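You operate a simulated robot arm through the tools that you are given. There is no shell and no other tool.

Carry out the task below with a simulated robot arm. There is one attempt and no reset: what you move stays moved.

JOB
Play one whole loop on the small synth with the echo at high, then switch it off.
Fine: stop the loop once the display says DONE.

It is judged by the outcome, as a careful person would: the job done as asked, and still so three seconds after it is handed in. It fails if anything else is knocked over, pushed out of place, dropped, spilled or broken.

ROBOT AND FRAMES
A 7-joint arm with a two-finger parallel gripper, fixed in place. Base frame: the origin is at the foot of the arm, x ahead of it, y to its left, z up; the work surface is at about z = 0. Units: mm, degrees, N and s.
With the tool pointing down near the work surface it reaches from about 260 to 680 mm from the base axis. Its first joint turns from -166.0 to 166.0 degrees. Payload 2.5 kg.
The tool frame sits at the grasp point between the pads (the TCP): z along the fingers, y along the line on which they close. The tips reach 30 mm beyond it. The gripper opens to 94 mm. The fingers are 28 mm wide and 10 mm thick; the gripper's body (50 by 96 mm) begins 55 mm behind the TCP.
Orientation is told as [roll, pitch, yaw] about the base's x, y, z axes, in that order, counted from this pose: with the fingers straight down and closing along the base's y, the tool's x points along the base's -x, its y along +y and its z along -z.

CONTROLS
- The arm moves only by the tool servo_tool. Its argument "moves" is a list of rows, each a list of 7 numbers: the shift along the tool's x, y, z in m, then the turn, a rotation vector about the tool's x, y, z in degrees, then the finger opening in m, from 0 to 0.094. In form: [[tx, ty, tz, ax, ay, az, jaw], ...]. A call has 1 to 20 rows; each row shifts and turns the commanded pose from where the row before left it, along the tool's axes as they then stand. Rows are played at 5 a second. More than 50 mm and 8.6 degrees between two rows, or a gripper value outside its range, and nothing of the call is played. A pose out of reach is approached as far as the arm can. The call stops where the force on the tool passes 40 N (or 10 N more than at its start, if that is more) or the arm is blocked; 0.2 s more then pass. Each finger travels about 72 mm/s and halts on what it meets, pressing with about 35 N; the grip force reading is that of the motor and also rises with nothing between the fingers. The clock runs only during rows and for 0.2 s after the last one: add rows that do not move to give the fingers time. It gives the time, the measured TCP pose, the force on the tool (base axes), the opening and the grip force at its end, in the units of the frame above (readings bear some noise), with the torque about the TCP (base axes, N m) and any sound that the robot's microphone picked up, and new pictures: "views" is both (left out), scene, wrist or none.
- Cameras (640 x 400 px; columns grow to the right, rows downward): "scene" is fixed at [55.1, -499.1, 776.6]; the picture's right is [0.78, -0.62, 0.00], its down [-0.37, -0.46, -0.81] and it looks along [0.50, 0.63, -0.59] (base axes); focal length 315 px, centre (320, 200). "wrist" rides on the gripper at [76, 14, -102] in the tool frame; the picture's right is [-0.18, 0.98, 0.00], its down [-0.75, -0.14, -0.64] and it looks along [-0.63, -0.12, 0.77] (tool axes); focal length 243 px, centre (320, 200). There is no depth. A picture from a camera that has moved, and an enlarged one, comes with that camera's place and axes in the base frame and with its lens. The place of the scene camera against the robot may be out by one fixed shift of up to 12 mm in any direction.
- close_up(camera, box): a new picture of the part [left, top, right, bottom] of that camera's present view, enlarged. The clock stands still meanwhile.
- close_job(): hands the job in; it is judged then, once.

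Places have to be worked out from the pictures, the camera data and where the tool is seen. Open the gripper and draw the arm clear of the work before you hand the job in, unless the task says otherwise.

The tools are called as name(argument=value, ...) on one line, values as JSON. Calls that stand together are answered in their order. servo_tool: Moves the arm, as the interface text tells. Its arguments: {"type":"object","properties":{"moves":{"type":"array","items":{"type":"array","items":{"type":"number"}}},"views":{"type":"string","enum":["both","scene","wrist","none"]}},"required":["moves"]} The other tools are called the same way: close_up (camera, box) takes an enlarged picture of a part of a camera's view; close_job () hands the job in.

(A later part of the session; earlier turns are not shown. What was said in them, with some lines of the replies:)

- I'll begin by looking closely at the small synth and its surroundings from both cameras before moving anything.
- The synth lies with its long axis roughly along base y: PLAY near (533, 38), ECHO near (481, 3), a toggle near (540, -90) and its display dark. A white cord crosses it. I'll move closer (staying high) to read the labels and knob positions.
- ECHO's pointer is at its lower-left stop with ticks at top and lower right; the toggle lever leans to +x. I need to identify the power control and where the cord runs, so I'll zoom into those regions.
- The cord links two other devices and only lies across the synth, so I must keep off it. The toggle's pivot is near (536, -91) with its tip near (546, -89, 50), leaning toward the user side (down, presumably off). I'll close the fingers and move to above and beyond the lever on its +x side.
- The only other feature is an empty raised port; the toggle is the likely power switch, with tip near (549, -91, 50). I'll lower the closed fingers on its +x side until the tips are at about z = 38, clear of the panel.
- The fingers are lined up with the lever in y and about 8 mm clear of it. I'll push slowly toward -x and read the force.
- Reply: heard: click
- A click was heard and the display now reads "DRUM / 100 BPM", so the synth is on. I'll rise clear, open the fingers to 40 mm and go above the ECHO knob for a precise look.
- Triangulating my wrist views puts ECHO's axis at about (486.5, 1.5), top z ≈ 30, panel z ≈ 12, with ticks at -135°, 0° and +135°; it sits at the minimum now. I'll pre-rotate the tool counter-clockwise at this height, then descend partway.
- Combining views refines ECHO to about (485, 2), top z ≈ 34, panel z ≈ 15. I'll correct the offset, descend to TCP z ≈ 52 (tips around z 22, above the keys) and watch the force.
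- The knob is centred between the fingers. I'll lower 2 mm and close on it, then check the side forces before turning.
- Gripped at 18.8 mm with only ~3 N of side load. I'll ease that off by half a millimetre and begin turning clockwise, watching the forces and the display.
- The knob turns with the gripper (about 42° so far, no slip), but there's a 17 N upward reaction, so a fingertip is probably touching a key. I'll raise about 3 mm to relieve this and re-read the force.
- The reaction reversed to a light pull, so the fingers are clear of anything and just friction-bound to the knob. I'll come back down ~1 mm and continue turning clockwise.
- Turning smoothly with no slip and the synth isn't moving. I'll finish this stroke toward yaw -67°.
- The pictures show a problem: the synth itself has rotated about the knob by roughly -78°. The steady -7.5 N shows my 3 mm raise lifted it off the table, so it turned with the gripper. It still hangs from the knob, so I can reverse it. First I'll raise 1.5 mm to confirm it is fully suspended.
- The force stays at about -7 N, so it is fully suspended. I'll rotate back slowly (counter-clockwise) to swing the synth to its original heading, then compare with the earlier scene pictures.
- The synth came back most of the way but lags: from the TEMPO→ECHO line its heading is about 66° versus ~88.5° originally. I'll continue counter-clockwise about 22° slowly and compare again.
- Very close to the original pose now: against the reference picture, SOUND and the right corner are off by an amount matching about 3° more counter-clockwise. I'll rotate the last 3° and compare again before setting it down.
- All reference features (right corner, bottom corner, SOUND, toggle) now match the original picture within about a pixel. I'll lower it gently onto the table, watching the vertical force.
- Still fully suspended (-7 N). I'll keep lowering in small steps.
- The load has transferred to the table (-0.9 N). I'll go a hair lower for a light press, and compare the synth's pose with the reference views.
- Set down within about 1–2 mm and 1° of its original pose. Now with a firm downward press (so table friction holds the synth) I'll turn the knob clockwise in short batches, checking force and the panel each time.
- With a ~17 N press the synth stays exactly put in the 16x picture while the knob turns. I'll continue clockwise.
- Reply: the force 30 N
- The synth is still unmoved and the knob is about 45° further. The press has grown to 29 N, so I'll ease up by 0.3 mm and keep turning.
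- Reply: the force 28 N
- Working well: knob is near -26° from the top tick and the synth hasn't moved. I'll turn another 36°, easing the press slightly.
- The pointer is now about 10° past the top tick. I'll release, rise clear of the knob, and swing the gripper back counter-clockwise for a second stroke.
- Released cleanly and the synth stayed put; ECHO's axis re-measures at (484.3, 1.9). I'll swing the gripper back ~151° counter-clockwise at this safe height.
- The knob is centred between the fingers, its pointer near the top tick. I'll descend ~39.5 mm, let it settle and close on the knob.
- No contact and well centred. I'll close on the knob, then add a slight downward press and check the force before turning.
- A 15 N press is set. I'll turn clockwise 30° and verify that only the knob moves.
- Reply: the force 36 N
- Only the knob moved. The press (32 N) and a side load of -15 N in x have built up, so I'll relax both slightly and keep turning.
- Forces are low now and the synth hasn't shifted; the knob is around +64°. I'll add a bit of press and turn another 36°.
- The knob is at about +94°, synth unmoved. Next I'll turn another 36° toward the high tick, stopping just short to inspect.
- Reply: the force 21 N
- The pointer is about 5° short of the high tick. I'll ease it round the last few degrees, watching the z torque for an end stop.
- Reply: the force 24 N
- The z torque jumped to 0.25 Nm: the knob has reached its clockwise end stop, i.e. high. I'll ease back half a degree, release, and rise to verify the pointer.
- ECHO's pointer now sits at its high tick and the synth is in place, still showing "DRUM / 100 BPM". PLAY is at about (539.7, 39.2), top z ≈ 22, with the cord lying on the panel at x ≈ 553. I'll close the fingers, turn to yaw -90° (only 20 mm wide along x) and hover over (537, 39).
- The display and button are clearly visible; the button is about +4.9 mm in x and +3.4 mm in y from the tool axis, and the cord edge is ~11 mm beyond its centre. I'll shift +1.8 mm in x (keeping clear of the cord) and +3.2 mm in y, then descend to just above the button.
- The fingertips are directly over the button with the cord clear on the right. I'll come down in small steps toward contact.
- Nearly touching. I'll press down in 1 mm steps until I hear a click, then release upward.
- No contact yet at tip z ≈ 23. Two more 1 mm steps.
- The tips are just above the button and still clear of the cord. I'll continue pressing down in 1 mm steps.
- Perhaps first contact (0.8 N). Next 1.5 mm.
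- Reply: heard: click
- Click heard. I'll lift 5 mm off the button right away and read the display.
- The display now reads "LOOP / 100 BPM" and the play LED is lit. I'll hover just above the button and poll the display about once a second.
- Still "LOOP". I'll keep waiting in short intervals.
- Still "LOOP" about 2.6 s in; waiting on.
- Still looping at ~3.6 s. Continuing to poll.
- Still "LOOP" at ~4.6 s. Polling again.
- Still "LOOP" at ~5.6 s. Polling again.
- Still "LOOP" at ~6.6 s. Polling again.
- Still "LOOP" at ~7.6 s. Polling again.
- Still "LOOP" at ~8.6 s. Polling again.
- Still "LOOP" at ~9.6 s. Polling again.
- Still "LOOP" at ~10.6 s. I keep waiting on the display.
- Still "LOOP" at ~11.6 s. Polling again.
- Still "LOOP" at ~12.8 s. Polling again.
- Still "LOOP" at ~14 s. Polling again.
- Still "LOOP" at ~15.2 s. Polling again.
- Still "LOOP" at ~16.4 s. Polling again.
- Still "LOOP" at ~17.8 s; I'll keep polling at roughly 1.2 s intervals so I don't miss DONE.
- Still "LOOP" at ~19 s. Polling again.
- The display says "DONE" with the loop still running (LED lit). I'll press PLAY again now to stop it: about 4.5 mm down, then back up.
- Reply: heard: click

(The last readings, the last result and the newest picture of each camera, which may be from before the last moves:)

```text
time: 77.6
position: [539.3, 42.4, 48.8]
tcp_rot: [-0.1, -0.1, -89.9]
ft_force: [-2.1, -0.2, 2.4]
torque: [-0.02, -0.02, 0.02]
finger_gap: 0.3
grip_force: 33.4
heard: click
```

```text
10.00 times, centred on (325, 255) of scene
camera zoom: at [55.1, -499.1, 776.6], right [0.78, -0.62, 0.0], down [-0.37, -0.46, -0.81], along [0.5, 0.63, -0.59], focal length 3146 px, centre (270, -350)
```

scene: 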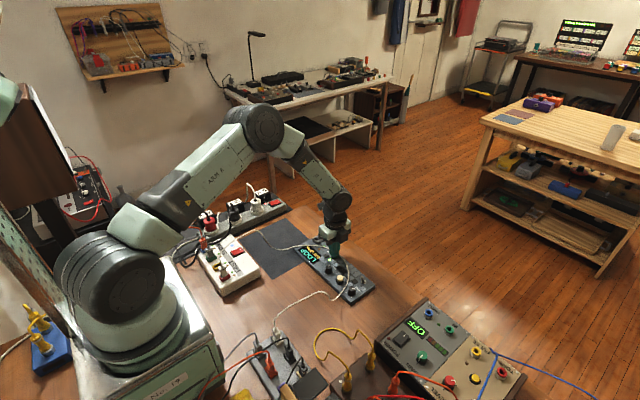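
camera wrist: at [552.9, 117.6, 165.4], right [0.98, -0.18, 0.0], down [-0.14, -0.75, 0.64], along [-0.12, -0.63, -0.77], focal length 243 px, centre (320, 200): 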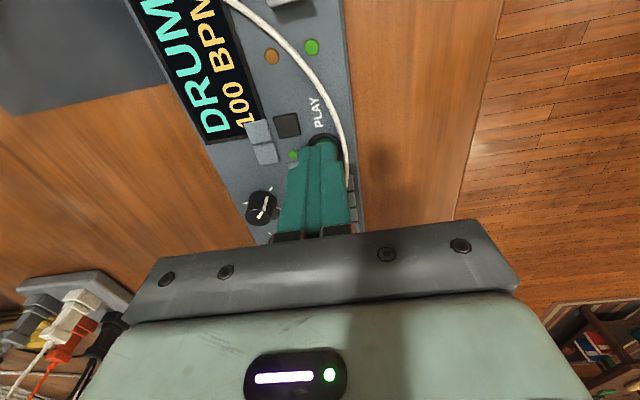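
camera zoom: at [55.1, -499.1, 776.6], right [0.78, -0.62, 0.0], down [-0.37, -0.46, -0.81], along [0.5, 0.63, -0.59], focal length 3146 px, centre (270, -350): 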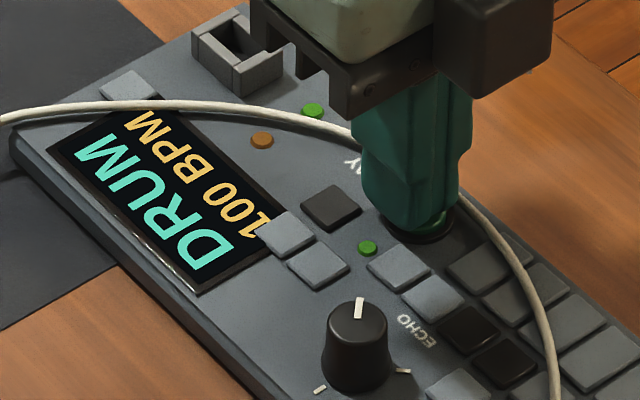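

The loop is stopped: display back to "DRUM", play LED off. I'll lift straight up, rotate back to yaw 0 and move to look at the toggle for switching off.

servo_tool(moves=[[0, 0, -0.01, 0, 0, 0, 0.0], [0, 0, -0.025, 0, 0, 0, 0.0], [0, 0, -0.03, 0, 0, 0, 0.0], [0, 0, -0.01, 0, 0, -8.2, 0.0], [0, 0, 0, 0, 0, -8.2, 0.0], [0, 0, 0, 0, 0, -8.2, 0.0], [0, 0, 0, 0, 0, -8.2, 0.0], [0, 0, 0, 0, 0, -8.2, 0.0], [0, 0, 0, 0, 0, -8.2, 0.0], [0, 0, 0, 0, 0, -8.2, 0.0], [0, 0, 0, 0, 0, -8.2, 0.0], [0, 0, 0, 0, 0, -8.2, 0.0], [0, 0, 0, 0, 0, -8.2, 0.0], [0, 0, 0, 0, 0, -8.0, 0.0], [0.015, -0.033, 0, 0, 0, 0, 0.0], [0.015, -0.033, 0, 0, 0, 0, 0.0], [0.015, -0.033, 0, 0, 0, 0, 0.0], [0.015, -0.033, 0, 0, 0, 0, 0.0], [0, 0, 0, 0, 0, 0, 0.0]], views="both")

close_up(camera="wrist", box=[220, 60, 420, 220])

close_up(camera="scene", box=[290, 220, 390, 310])

```text
time: 81.6
position: [478.7, -91.7, 123.0]
tcp_rot: [0.1, -0.1, 0.2]
ft_force: [-0.7, 0.6, -0.6]
torque: [0.0, 0.03, -0.03]
finger_gap: 0.0
grip_force: 32.9
camera wrist: at [402.4, -78.4, 226.4], right [0.18, 0.98, 0.0], down [0.75, -0.14, 0.64], along [0.63, -0.12, -0.77], focal length 243 px, centre (320, 200)
```

scene: 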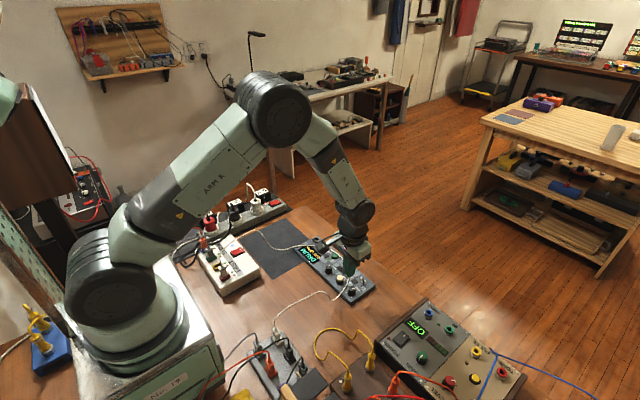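
wrist: 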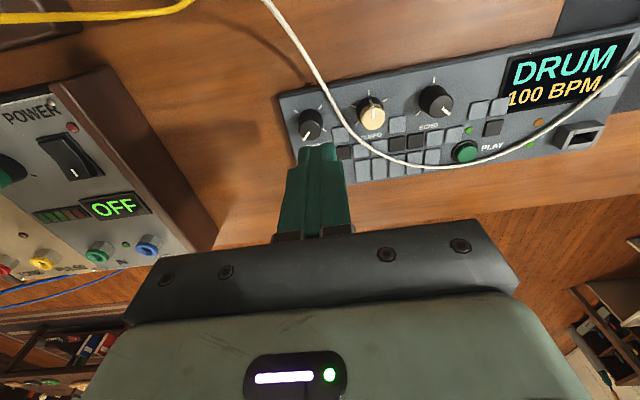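

```text
2.50 times, centred on (320, 140) of wrist
camera zoom: at [402.4, -78.4, 226.4], right [0.18, 0.98, 0.0], down [0.75, -0.14, 0.64], along [0.63, -0.12, -0.77], focal length 606 px, centre (320, 350)
```

zoom: 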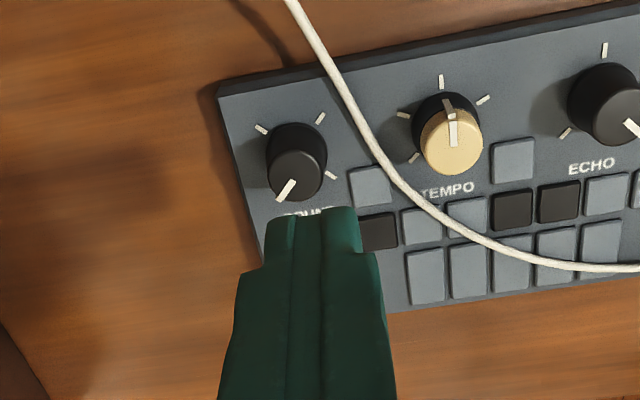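

```text
4.44 times, centred on (340, 265) of scene
camera zoom: at [55.1, -499.1, 776.6], right [0.78, -0.62, 0.0], down [-0.37, -0.46, -0.81], along [0.5, 0.63, -0.59], focal length 1398 px, centre (231, -89)
```

zoom: 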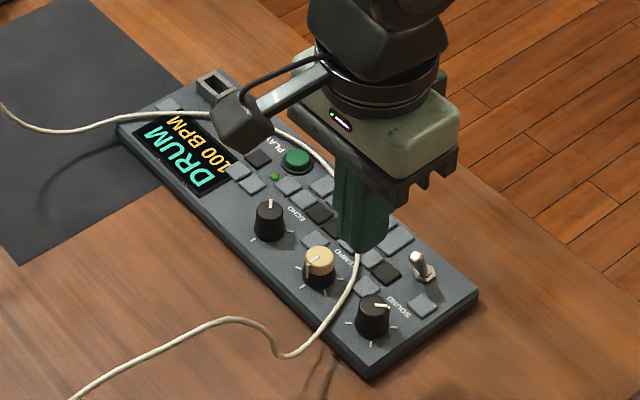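

The closed fingers hide the lever from the wrist camera here. I'll sidestep +55 mm in y to see it and measure its position.

servo_tool(moves=[[0, 0.0275, 0, 0, 0, 0, 0.0], [0, 0.0275, 0, 0, 0, 0, 0.0], [0, 0, 0, 0, 0, 0, 0.0], [0, 0, 0, 0, 0, 0, 0.0]], views="wrist")

close_up(camera="wrist", box=[220, 100, 340, 220])

close_up(camera="scene", box=[345, 270, 375, 295])

```text
time: 82.6
position: [479.1, -35.8, 123.3]
tcp_rot: [0.0, -0.1, 0.0]
ft_force: [-0.1, 0.1, 0.5]
torque: [0.01, 0.02, 0.02]
finger_gap: 0.0
grip_force: 33.4
camera wrist: at [402.9, -22.6, 226.7], right [0.18, 0.98, 0.0], down [0.75, -0.14, 0.64], along [0.63, -0.12, -0.77], focal length 243 px, centre (320, 200)
```

wrist: 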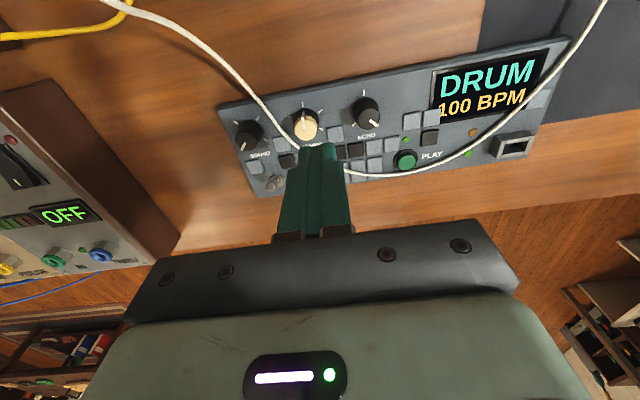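

```text
3.33 times, centred on (280, 160) of wrist
camera zoom: at [402.9, -22.6, 226.7], right [0.18, 0.98, 0.0], down [0.75, -0.14, 0.64], along [0.63, -0.12, -0.77], focal length 809 px, centre (453, 333)
```

zoom: 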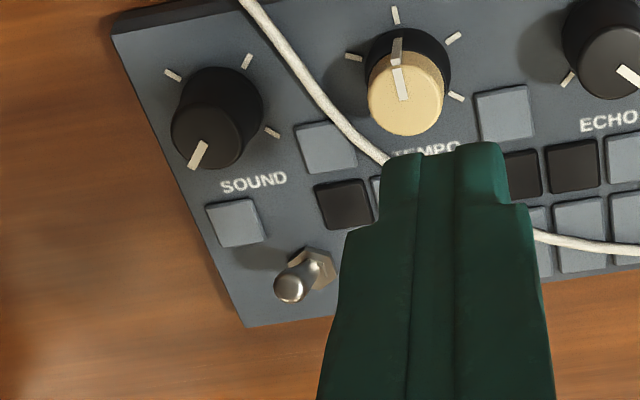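

```text
16.00 times, centred on (360, 282) of scene
camera zoom: at [55.1, -499.1, 776.6], right [0.78, -0.62, 0.0], down [-0.37, -0.46, -0.81], along [0.5, 0.63, -0.59], focal length 5034 px, centre (-320, -1120)
```

zoom: 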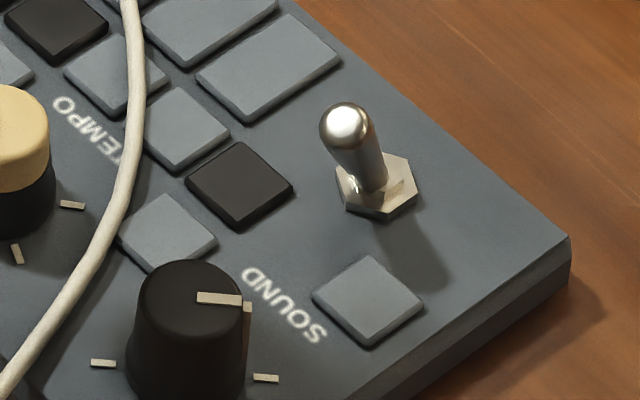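

The lever's pivot is at about (539, -92) and its tip at about (527, -92, 45), leaning toward -x. I'll move behind it on the -x side to (503, -92) and lower the fingertips to about z = 38.

servo_tool(moves=[[-0.012, -0.028, 0.005, 0, 0, 0, 0.0], [-0.012, -0.028, 0.01, 0, 0, 0, 0.0], [0, 0, 0.015, 0, 0, 0, 0.0], [0, 0, 0.015, 0, 0, 0, 0.0], [0, 0, 0.01, 0, 0, 0, 0.0], [0, 0, 0, 0, 0, 0, 0.0], [0, 0, 0, 0, 0, 0, 0.0]], views="both")

close_up(camera="scene", box=[330, 255, 380, 300])

close_up(camera="wrist", box=[240, 80, 400, 220])

```text
time: 84.2
position: [502.9, -91.7, 68.8]
tcp_rot: [0.0, 0.1, 0.0]
ft_force: [0.8, 0.3, 0.6]
torque: [0.0, -0.02, -0.02]
finger_gap: 0.0
grip_force: 32.4
camera wrist: at [427.1, -78.3, 172.5], right [0.18, 0.98, 0.0], down [0.75, -0.14, 0.64], along [0.63, -0.12, -0.77], focal length 243 px, centre (320, 200)
```

scene: 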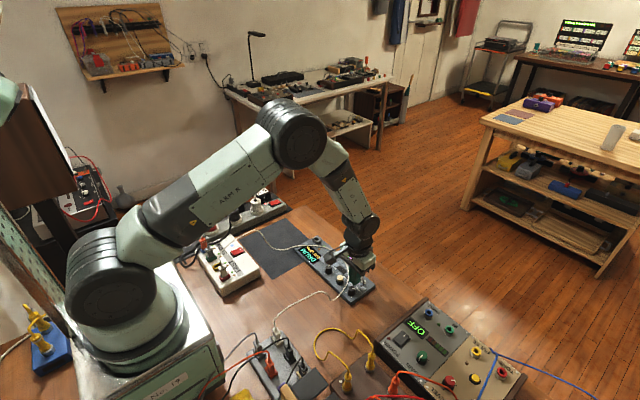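
wrist: 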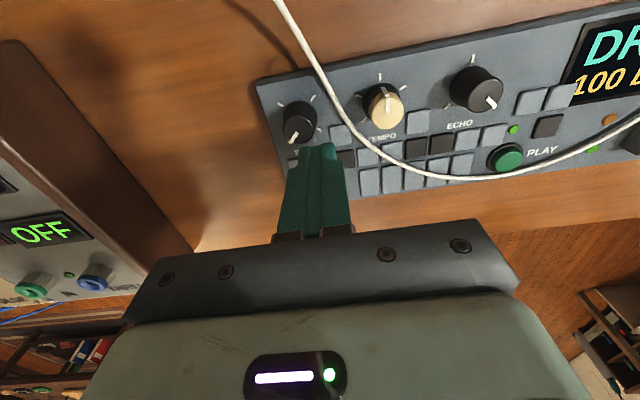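

```text
8.89 times, centred on (355, 278) of scene
camera zoom: at [55.1, -499.1, 776.6], right [0.78, -0.62, 0.0], down [-0.37, -0.46, -0.81], along [0.5, 0.63, -0.59], focal length 2797 px, centre (9, -489)
```

zoom: 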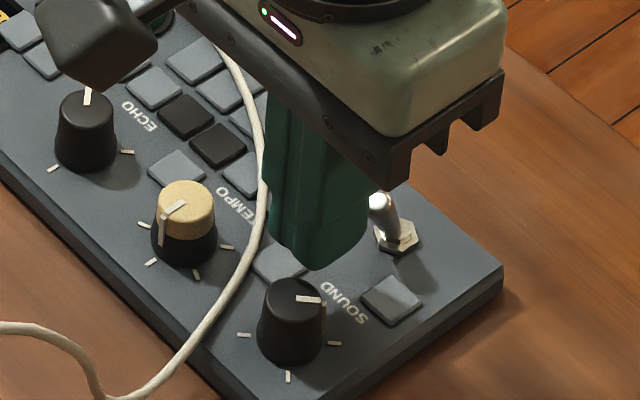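

```text
2.86 times, centred on (320, 150) of wrist
camera zoom: at [427.1, -78.3, 172.5], right [0.18, 0.98, 0.0], down [0.75, -0.14, 0.64], along [0.63, -0.12, -0.77], focal length 693 px, centre (320, 343)
```

zoom: 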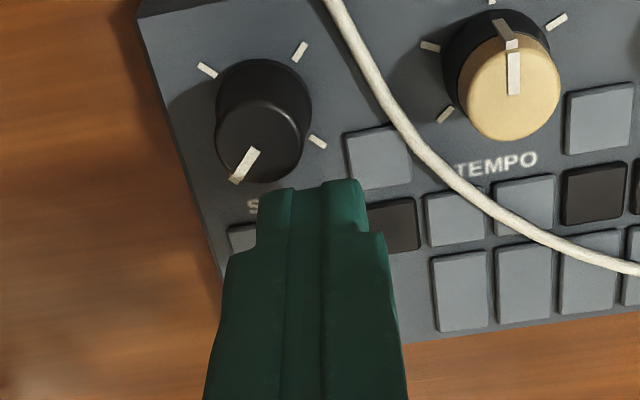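

The fingers are just behind the lever at the right height. I'll push slowly toward +x and listen for the click.

servo_tool(moves=[[-0.003, 0, 0, 0, 0, 0, 0.0], [-0.003, 0, 0, 0, 0, 0, 0.0], [-0.003, 0, 0, 0, 0, 0, 0.0], [-0.003, 0, 0, 0, 0, 0, 0.0], [-0.003, 0, 0, 0, 0, 0, 0.0], [-0.003, 0, 0, 0, 0, 0, 0.0]], views="scene")

close_up(camera="scene", box=[300, 235, 390, 305])

```text
time: 85.6
position: [521.0, -89.4, 68.9]
tcp_rot: [-0.1, 0.0, -0.1]
ft_force: [-0.2, 0.4, 1.1]
torque: [-0.02, 0.04, -0.01]
finger_gap: 0.0
grip_force: 33.8
```

scene: 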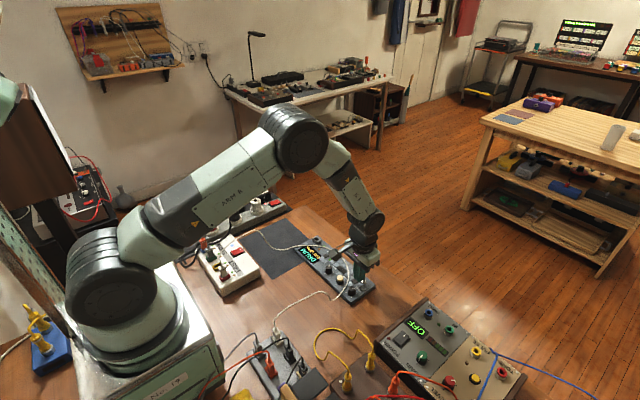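

```text
5.71 times, centred on (345, 270) of scene
camera zoom: at [55.1, -499.1, 776.6], right [0.78, -0.62, 0.0], down [-0.37, -0.46, -0.81], along [0.5, 0.63, -0.59], focal length 1798 px, centre (177, -200)
```

zoom: 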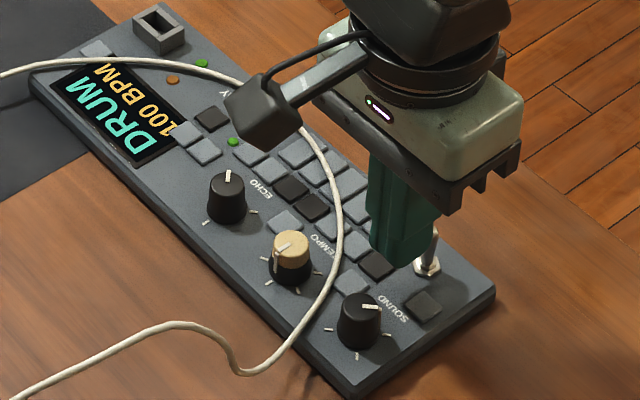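

No click yet; the lever is being raised toward vertical with negligible force. I'll push on in 2 mm steps.

servo_tool(moves=[[-0.002, 0, 0, 0, 0, 0, 0.0], [-0.002, 0, 0, 0, 0, 0, 0.0], [-0.002, 0, 0, 0, 0, 0, 0.0]], views="none")

close_up(camera="scene", box=[300, 235, 390, 305])

```text
time: 86.4
position: [527.3, -91.6, 68.6]
tcp_rot: [0.0, 0.1, 0.0]
ft_force: [0.0, -0.1, -0.1]
torque: [0.03, 0.03, -0.01]
finger_gap: 0.2
grip_force: 33.0
heard: click
```

```text
5.71 times, centred on (345, 270) of scene
camera zoom: at [55.1, -499.1, 776.6], right [0.78, -0.62, 0.0], down [-0.37, -0.46, -0.81], along [0.5, 0.63, -0.59], focal length 1798 px, centre (177, -200)
```

zoom: 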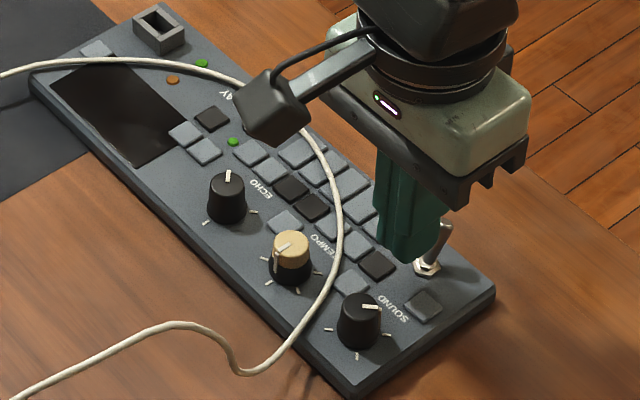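

A click, and the display is dark: the synth is off. I'll back away from the lever, rise, and retreat with the gripper opening, then check the whole scene.

servo_tool(moves=[[0.006, 0, 0, 0, 0, 0, 0.0], [0, 0, -0.03, 0, 0, 0, 0.0], [0, 0, -0.04, 0, 0, 0, 0.0], [0, 0, -0.045, 0, 0, 0, 0.0], [0.025, 0.025, -0.03, 0, 0, 0, 0.03], [0.03, 0.035, -0.02, 0, 0, 0, 0.06], [0.03, 0.035, -0.02, 0, 0, 0, 0.094], [0.03, 0.035, -0.02, 0, 0, 0, 0.094], [0.025, 0.035, -0.02, 0, 0, 0, 0.094], [0, 0, 0, 0, 0, 0, 0.094], [0, 0, 0, 0, 0, 0, 0.094]], views="both")

close_up(camera="scene", box=[280, 225, 390, 310])

close_up(camera="scene", box=[345, 270, 375, 295])

close_up(camera="scene", box=[140, 170, 540, 400])

```text
refused: row 6 steps farther than a row can; nothing moved
```

```text
4.71 times, centred on (335, 268) of scene
camera zoom: at [55.1, -499.1, 776.6], right [0.78, -0.62, 0.0], down [-0.37, -0.46, -0.81], along [0.5, 0.63, -0.59], focal length 1481 px, centre (249, -118)
```

zoom: 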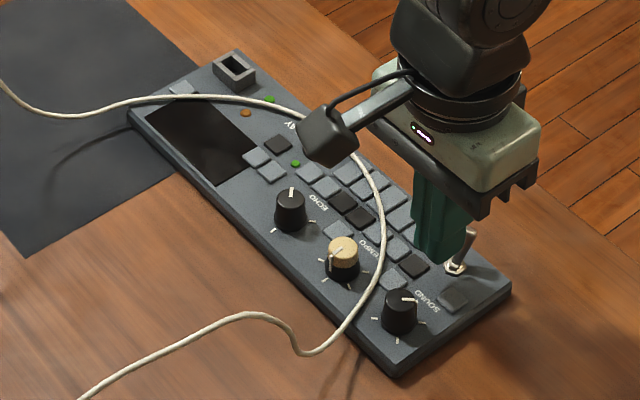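

```text
16.00 times, centred on (360, 282) of scene
camera zoom: at [55.1, -499.1, 776.6], right [0.78, -0.62, 0.0], down [-0.37, -0.46, -0.81], along [0.5, 0.63, -0.59], focal length 5034 px, centre (-320, -1120)
```

zoom: 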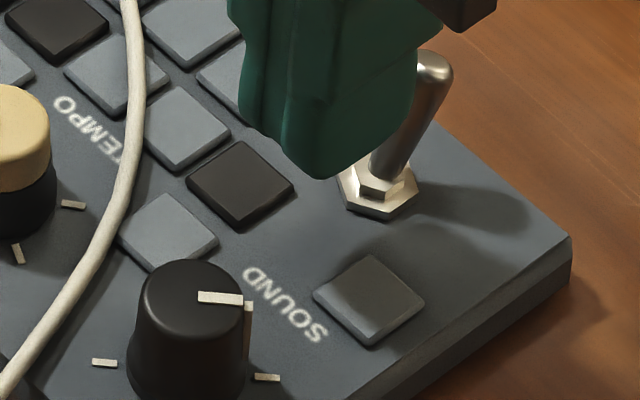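

```text
1.60 times, centred on (340, 285) of scene
camera zoom: at [55.1, -499.1, 776.6], right [0.78, -0.62, 0.0], down [-0.37, -0.46, -0.81], along [0.5, 0.63, -0.59], focal length 503 px, centre (288, 64)
```

zoom: 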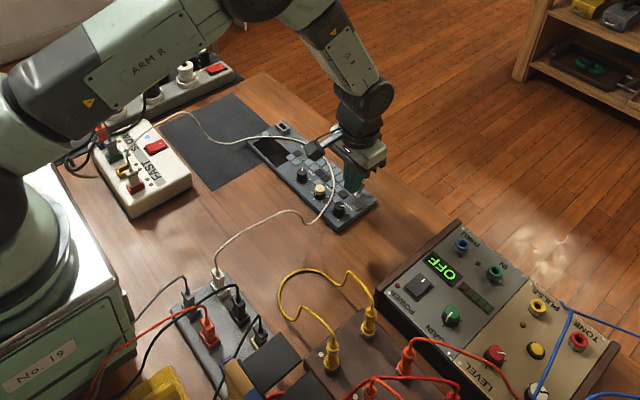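

One row was slightly too long, so nothing moved. The synth's outline matches the initial picture to within 1–2 px (~1 mm). I'll repeat the retreat with shorter steps.

servo_tool(moves=[[0.006, 0, 0, 0, 0, 0, 0.0], [0, 0, -0.03, 0, 0, 0, 0.0], [0, 0, -0.04, 0, 0, 0, 0.0], [0, 0, -0.04, 0, 0, 0, 0.0], [0.025, 0.025, -0.025, 0, 0, 0, 0.02], [0.025, 0.03, -0.02, 0, 0, 0, 0.04], [0.025, 0.03, -0.02, 0, 0, 0, 0.06], [0.025, 0.03, -0.02, 0, 0, 0, 0.08], [0.025, 0.03, -0.02, 0, 0, 0, 0.094], [0.02, 0.025, -0.02, 0, 0, 0, 0.094], [0, 0, 0, 0, 0, 0, 0.094], [0, 0, 0, 0, 0, 0, 0.094]], views="both")

close_up(camera="scene", box=[280, 225, 390, 310])

close_up(camera="scene", box=[140, 170, 540, 400])

close_up(camera="wrist", box=[200, 80, 420, 210])

```text
time: 89.0
position: [374.2, 79.6, 303.9]
tcp_rot: [0.0, 0.0, 0.1]
ft_force: [0.3, 0.1, -0.5]
torque: [0.01, -0.01, -0.04]
finger_gap: 94.2
grip_force: 0.0
camera wrist: at [297.6, 93.2, 407.5], right [0.18, 0.98, 0.0], down [0.75, -0.14, 0.64], along [0.63, -0.12, -0.77], focal length 243 px, centre (320, 200)
```

scene: 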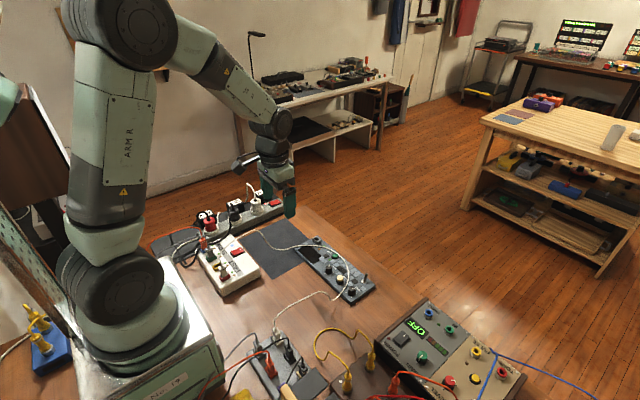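
wrist: 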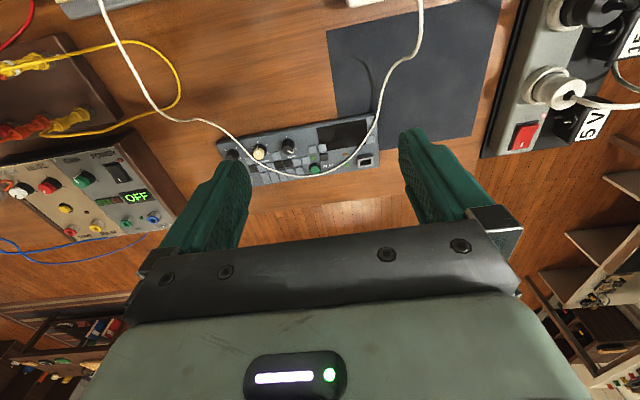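

```text
4.71 times, centred on (335, 268) of scene
camera zoom: at [55.1, -499.1, 776.6], right [0.78, -0.62, 0.0], down [-0.37, -0.46, -0.81], along [0.5, 0.63, -0.59], focal length 1481 px, centre (249, -118)
```

zoom: 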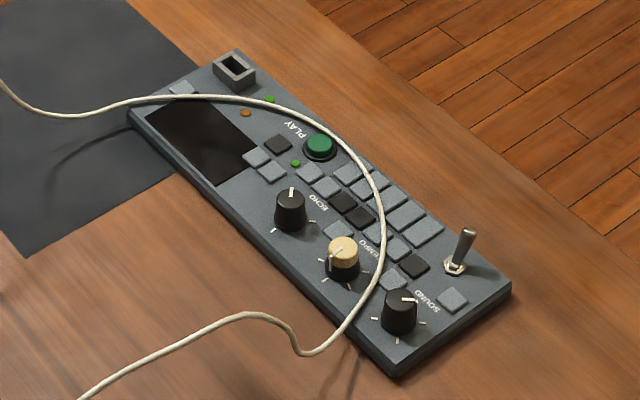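

```text
1.60 times, centred on (340, 285) of scene
camera zoom: at [55.1, -499.1, 776.6], right [0.78, -0.62, 0.0], down [-0.37, -0.46, -0.81], along [0.5, 0.63, -0.59], focal length 503 px, centre (288, 64)
```

zoom: 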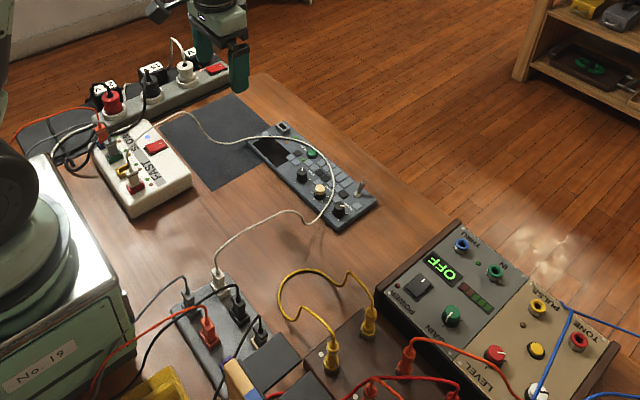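

```text
2.91 times, centred on (310, 145) of wrist
camera zoom: at [297.6, 93.2, 407.5], right [0.18, 0.98, 0.0], down [0.75, -0.14, 0.64], along [0.63, -0.12, -0.77], focal length 706 px, centre (349, 360)
```

zoom: 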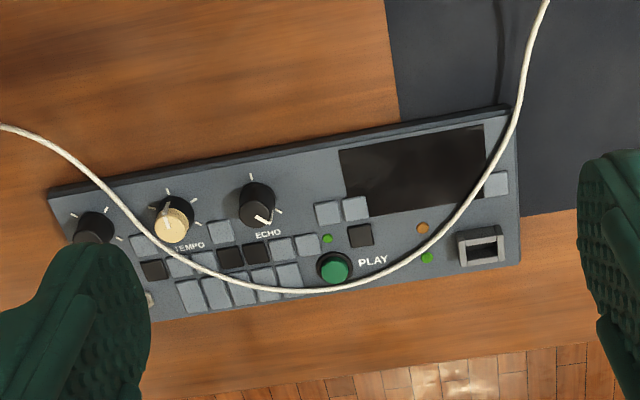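

The synth is off with a dark display and the toggle back down. ECHO is at its high tick, and TEMPO and SOUND are as they were. The synth sits within about 1 mm of where it started. The cord and the other devices are unmoved, the gripper is open and the arm is clear, so I'm handing the job in.

close_job()

```text
The job is handed in.
```

I played one whole loop with ECHO at high. When the display said DONE I pressed PLAY to stop it, then switched the synth off. Its display went dark, and I handed the job in.

**Synth moved:** on my first try at the ECHO knob I lifted the synth slightly, and it swung about 78° around the knob. I turned it back and set it down again before playing. In the camera views it now sits within about 1 mm of where it started.

**ECHO setting:** the display never shows the echo level. I judged "high" from the knob, which is at its clockwise end stop with the pointer on the last tick.

TEMPO, SOUND, the cord lying across the synth and the other devices look unchanged in the final pictures.
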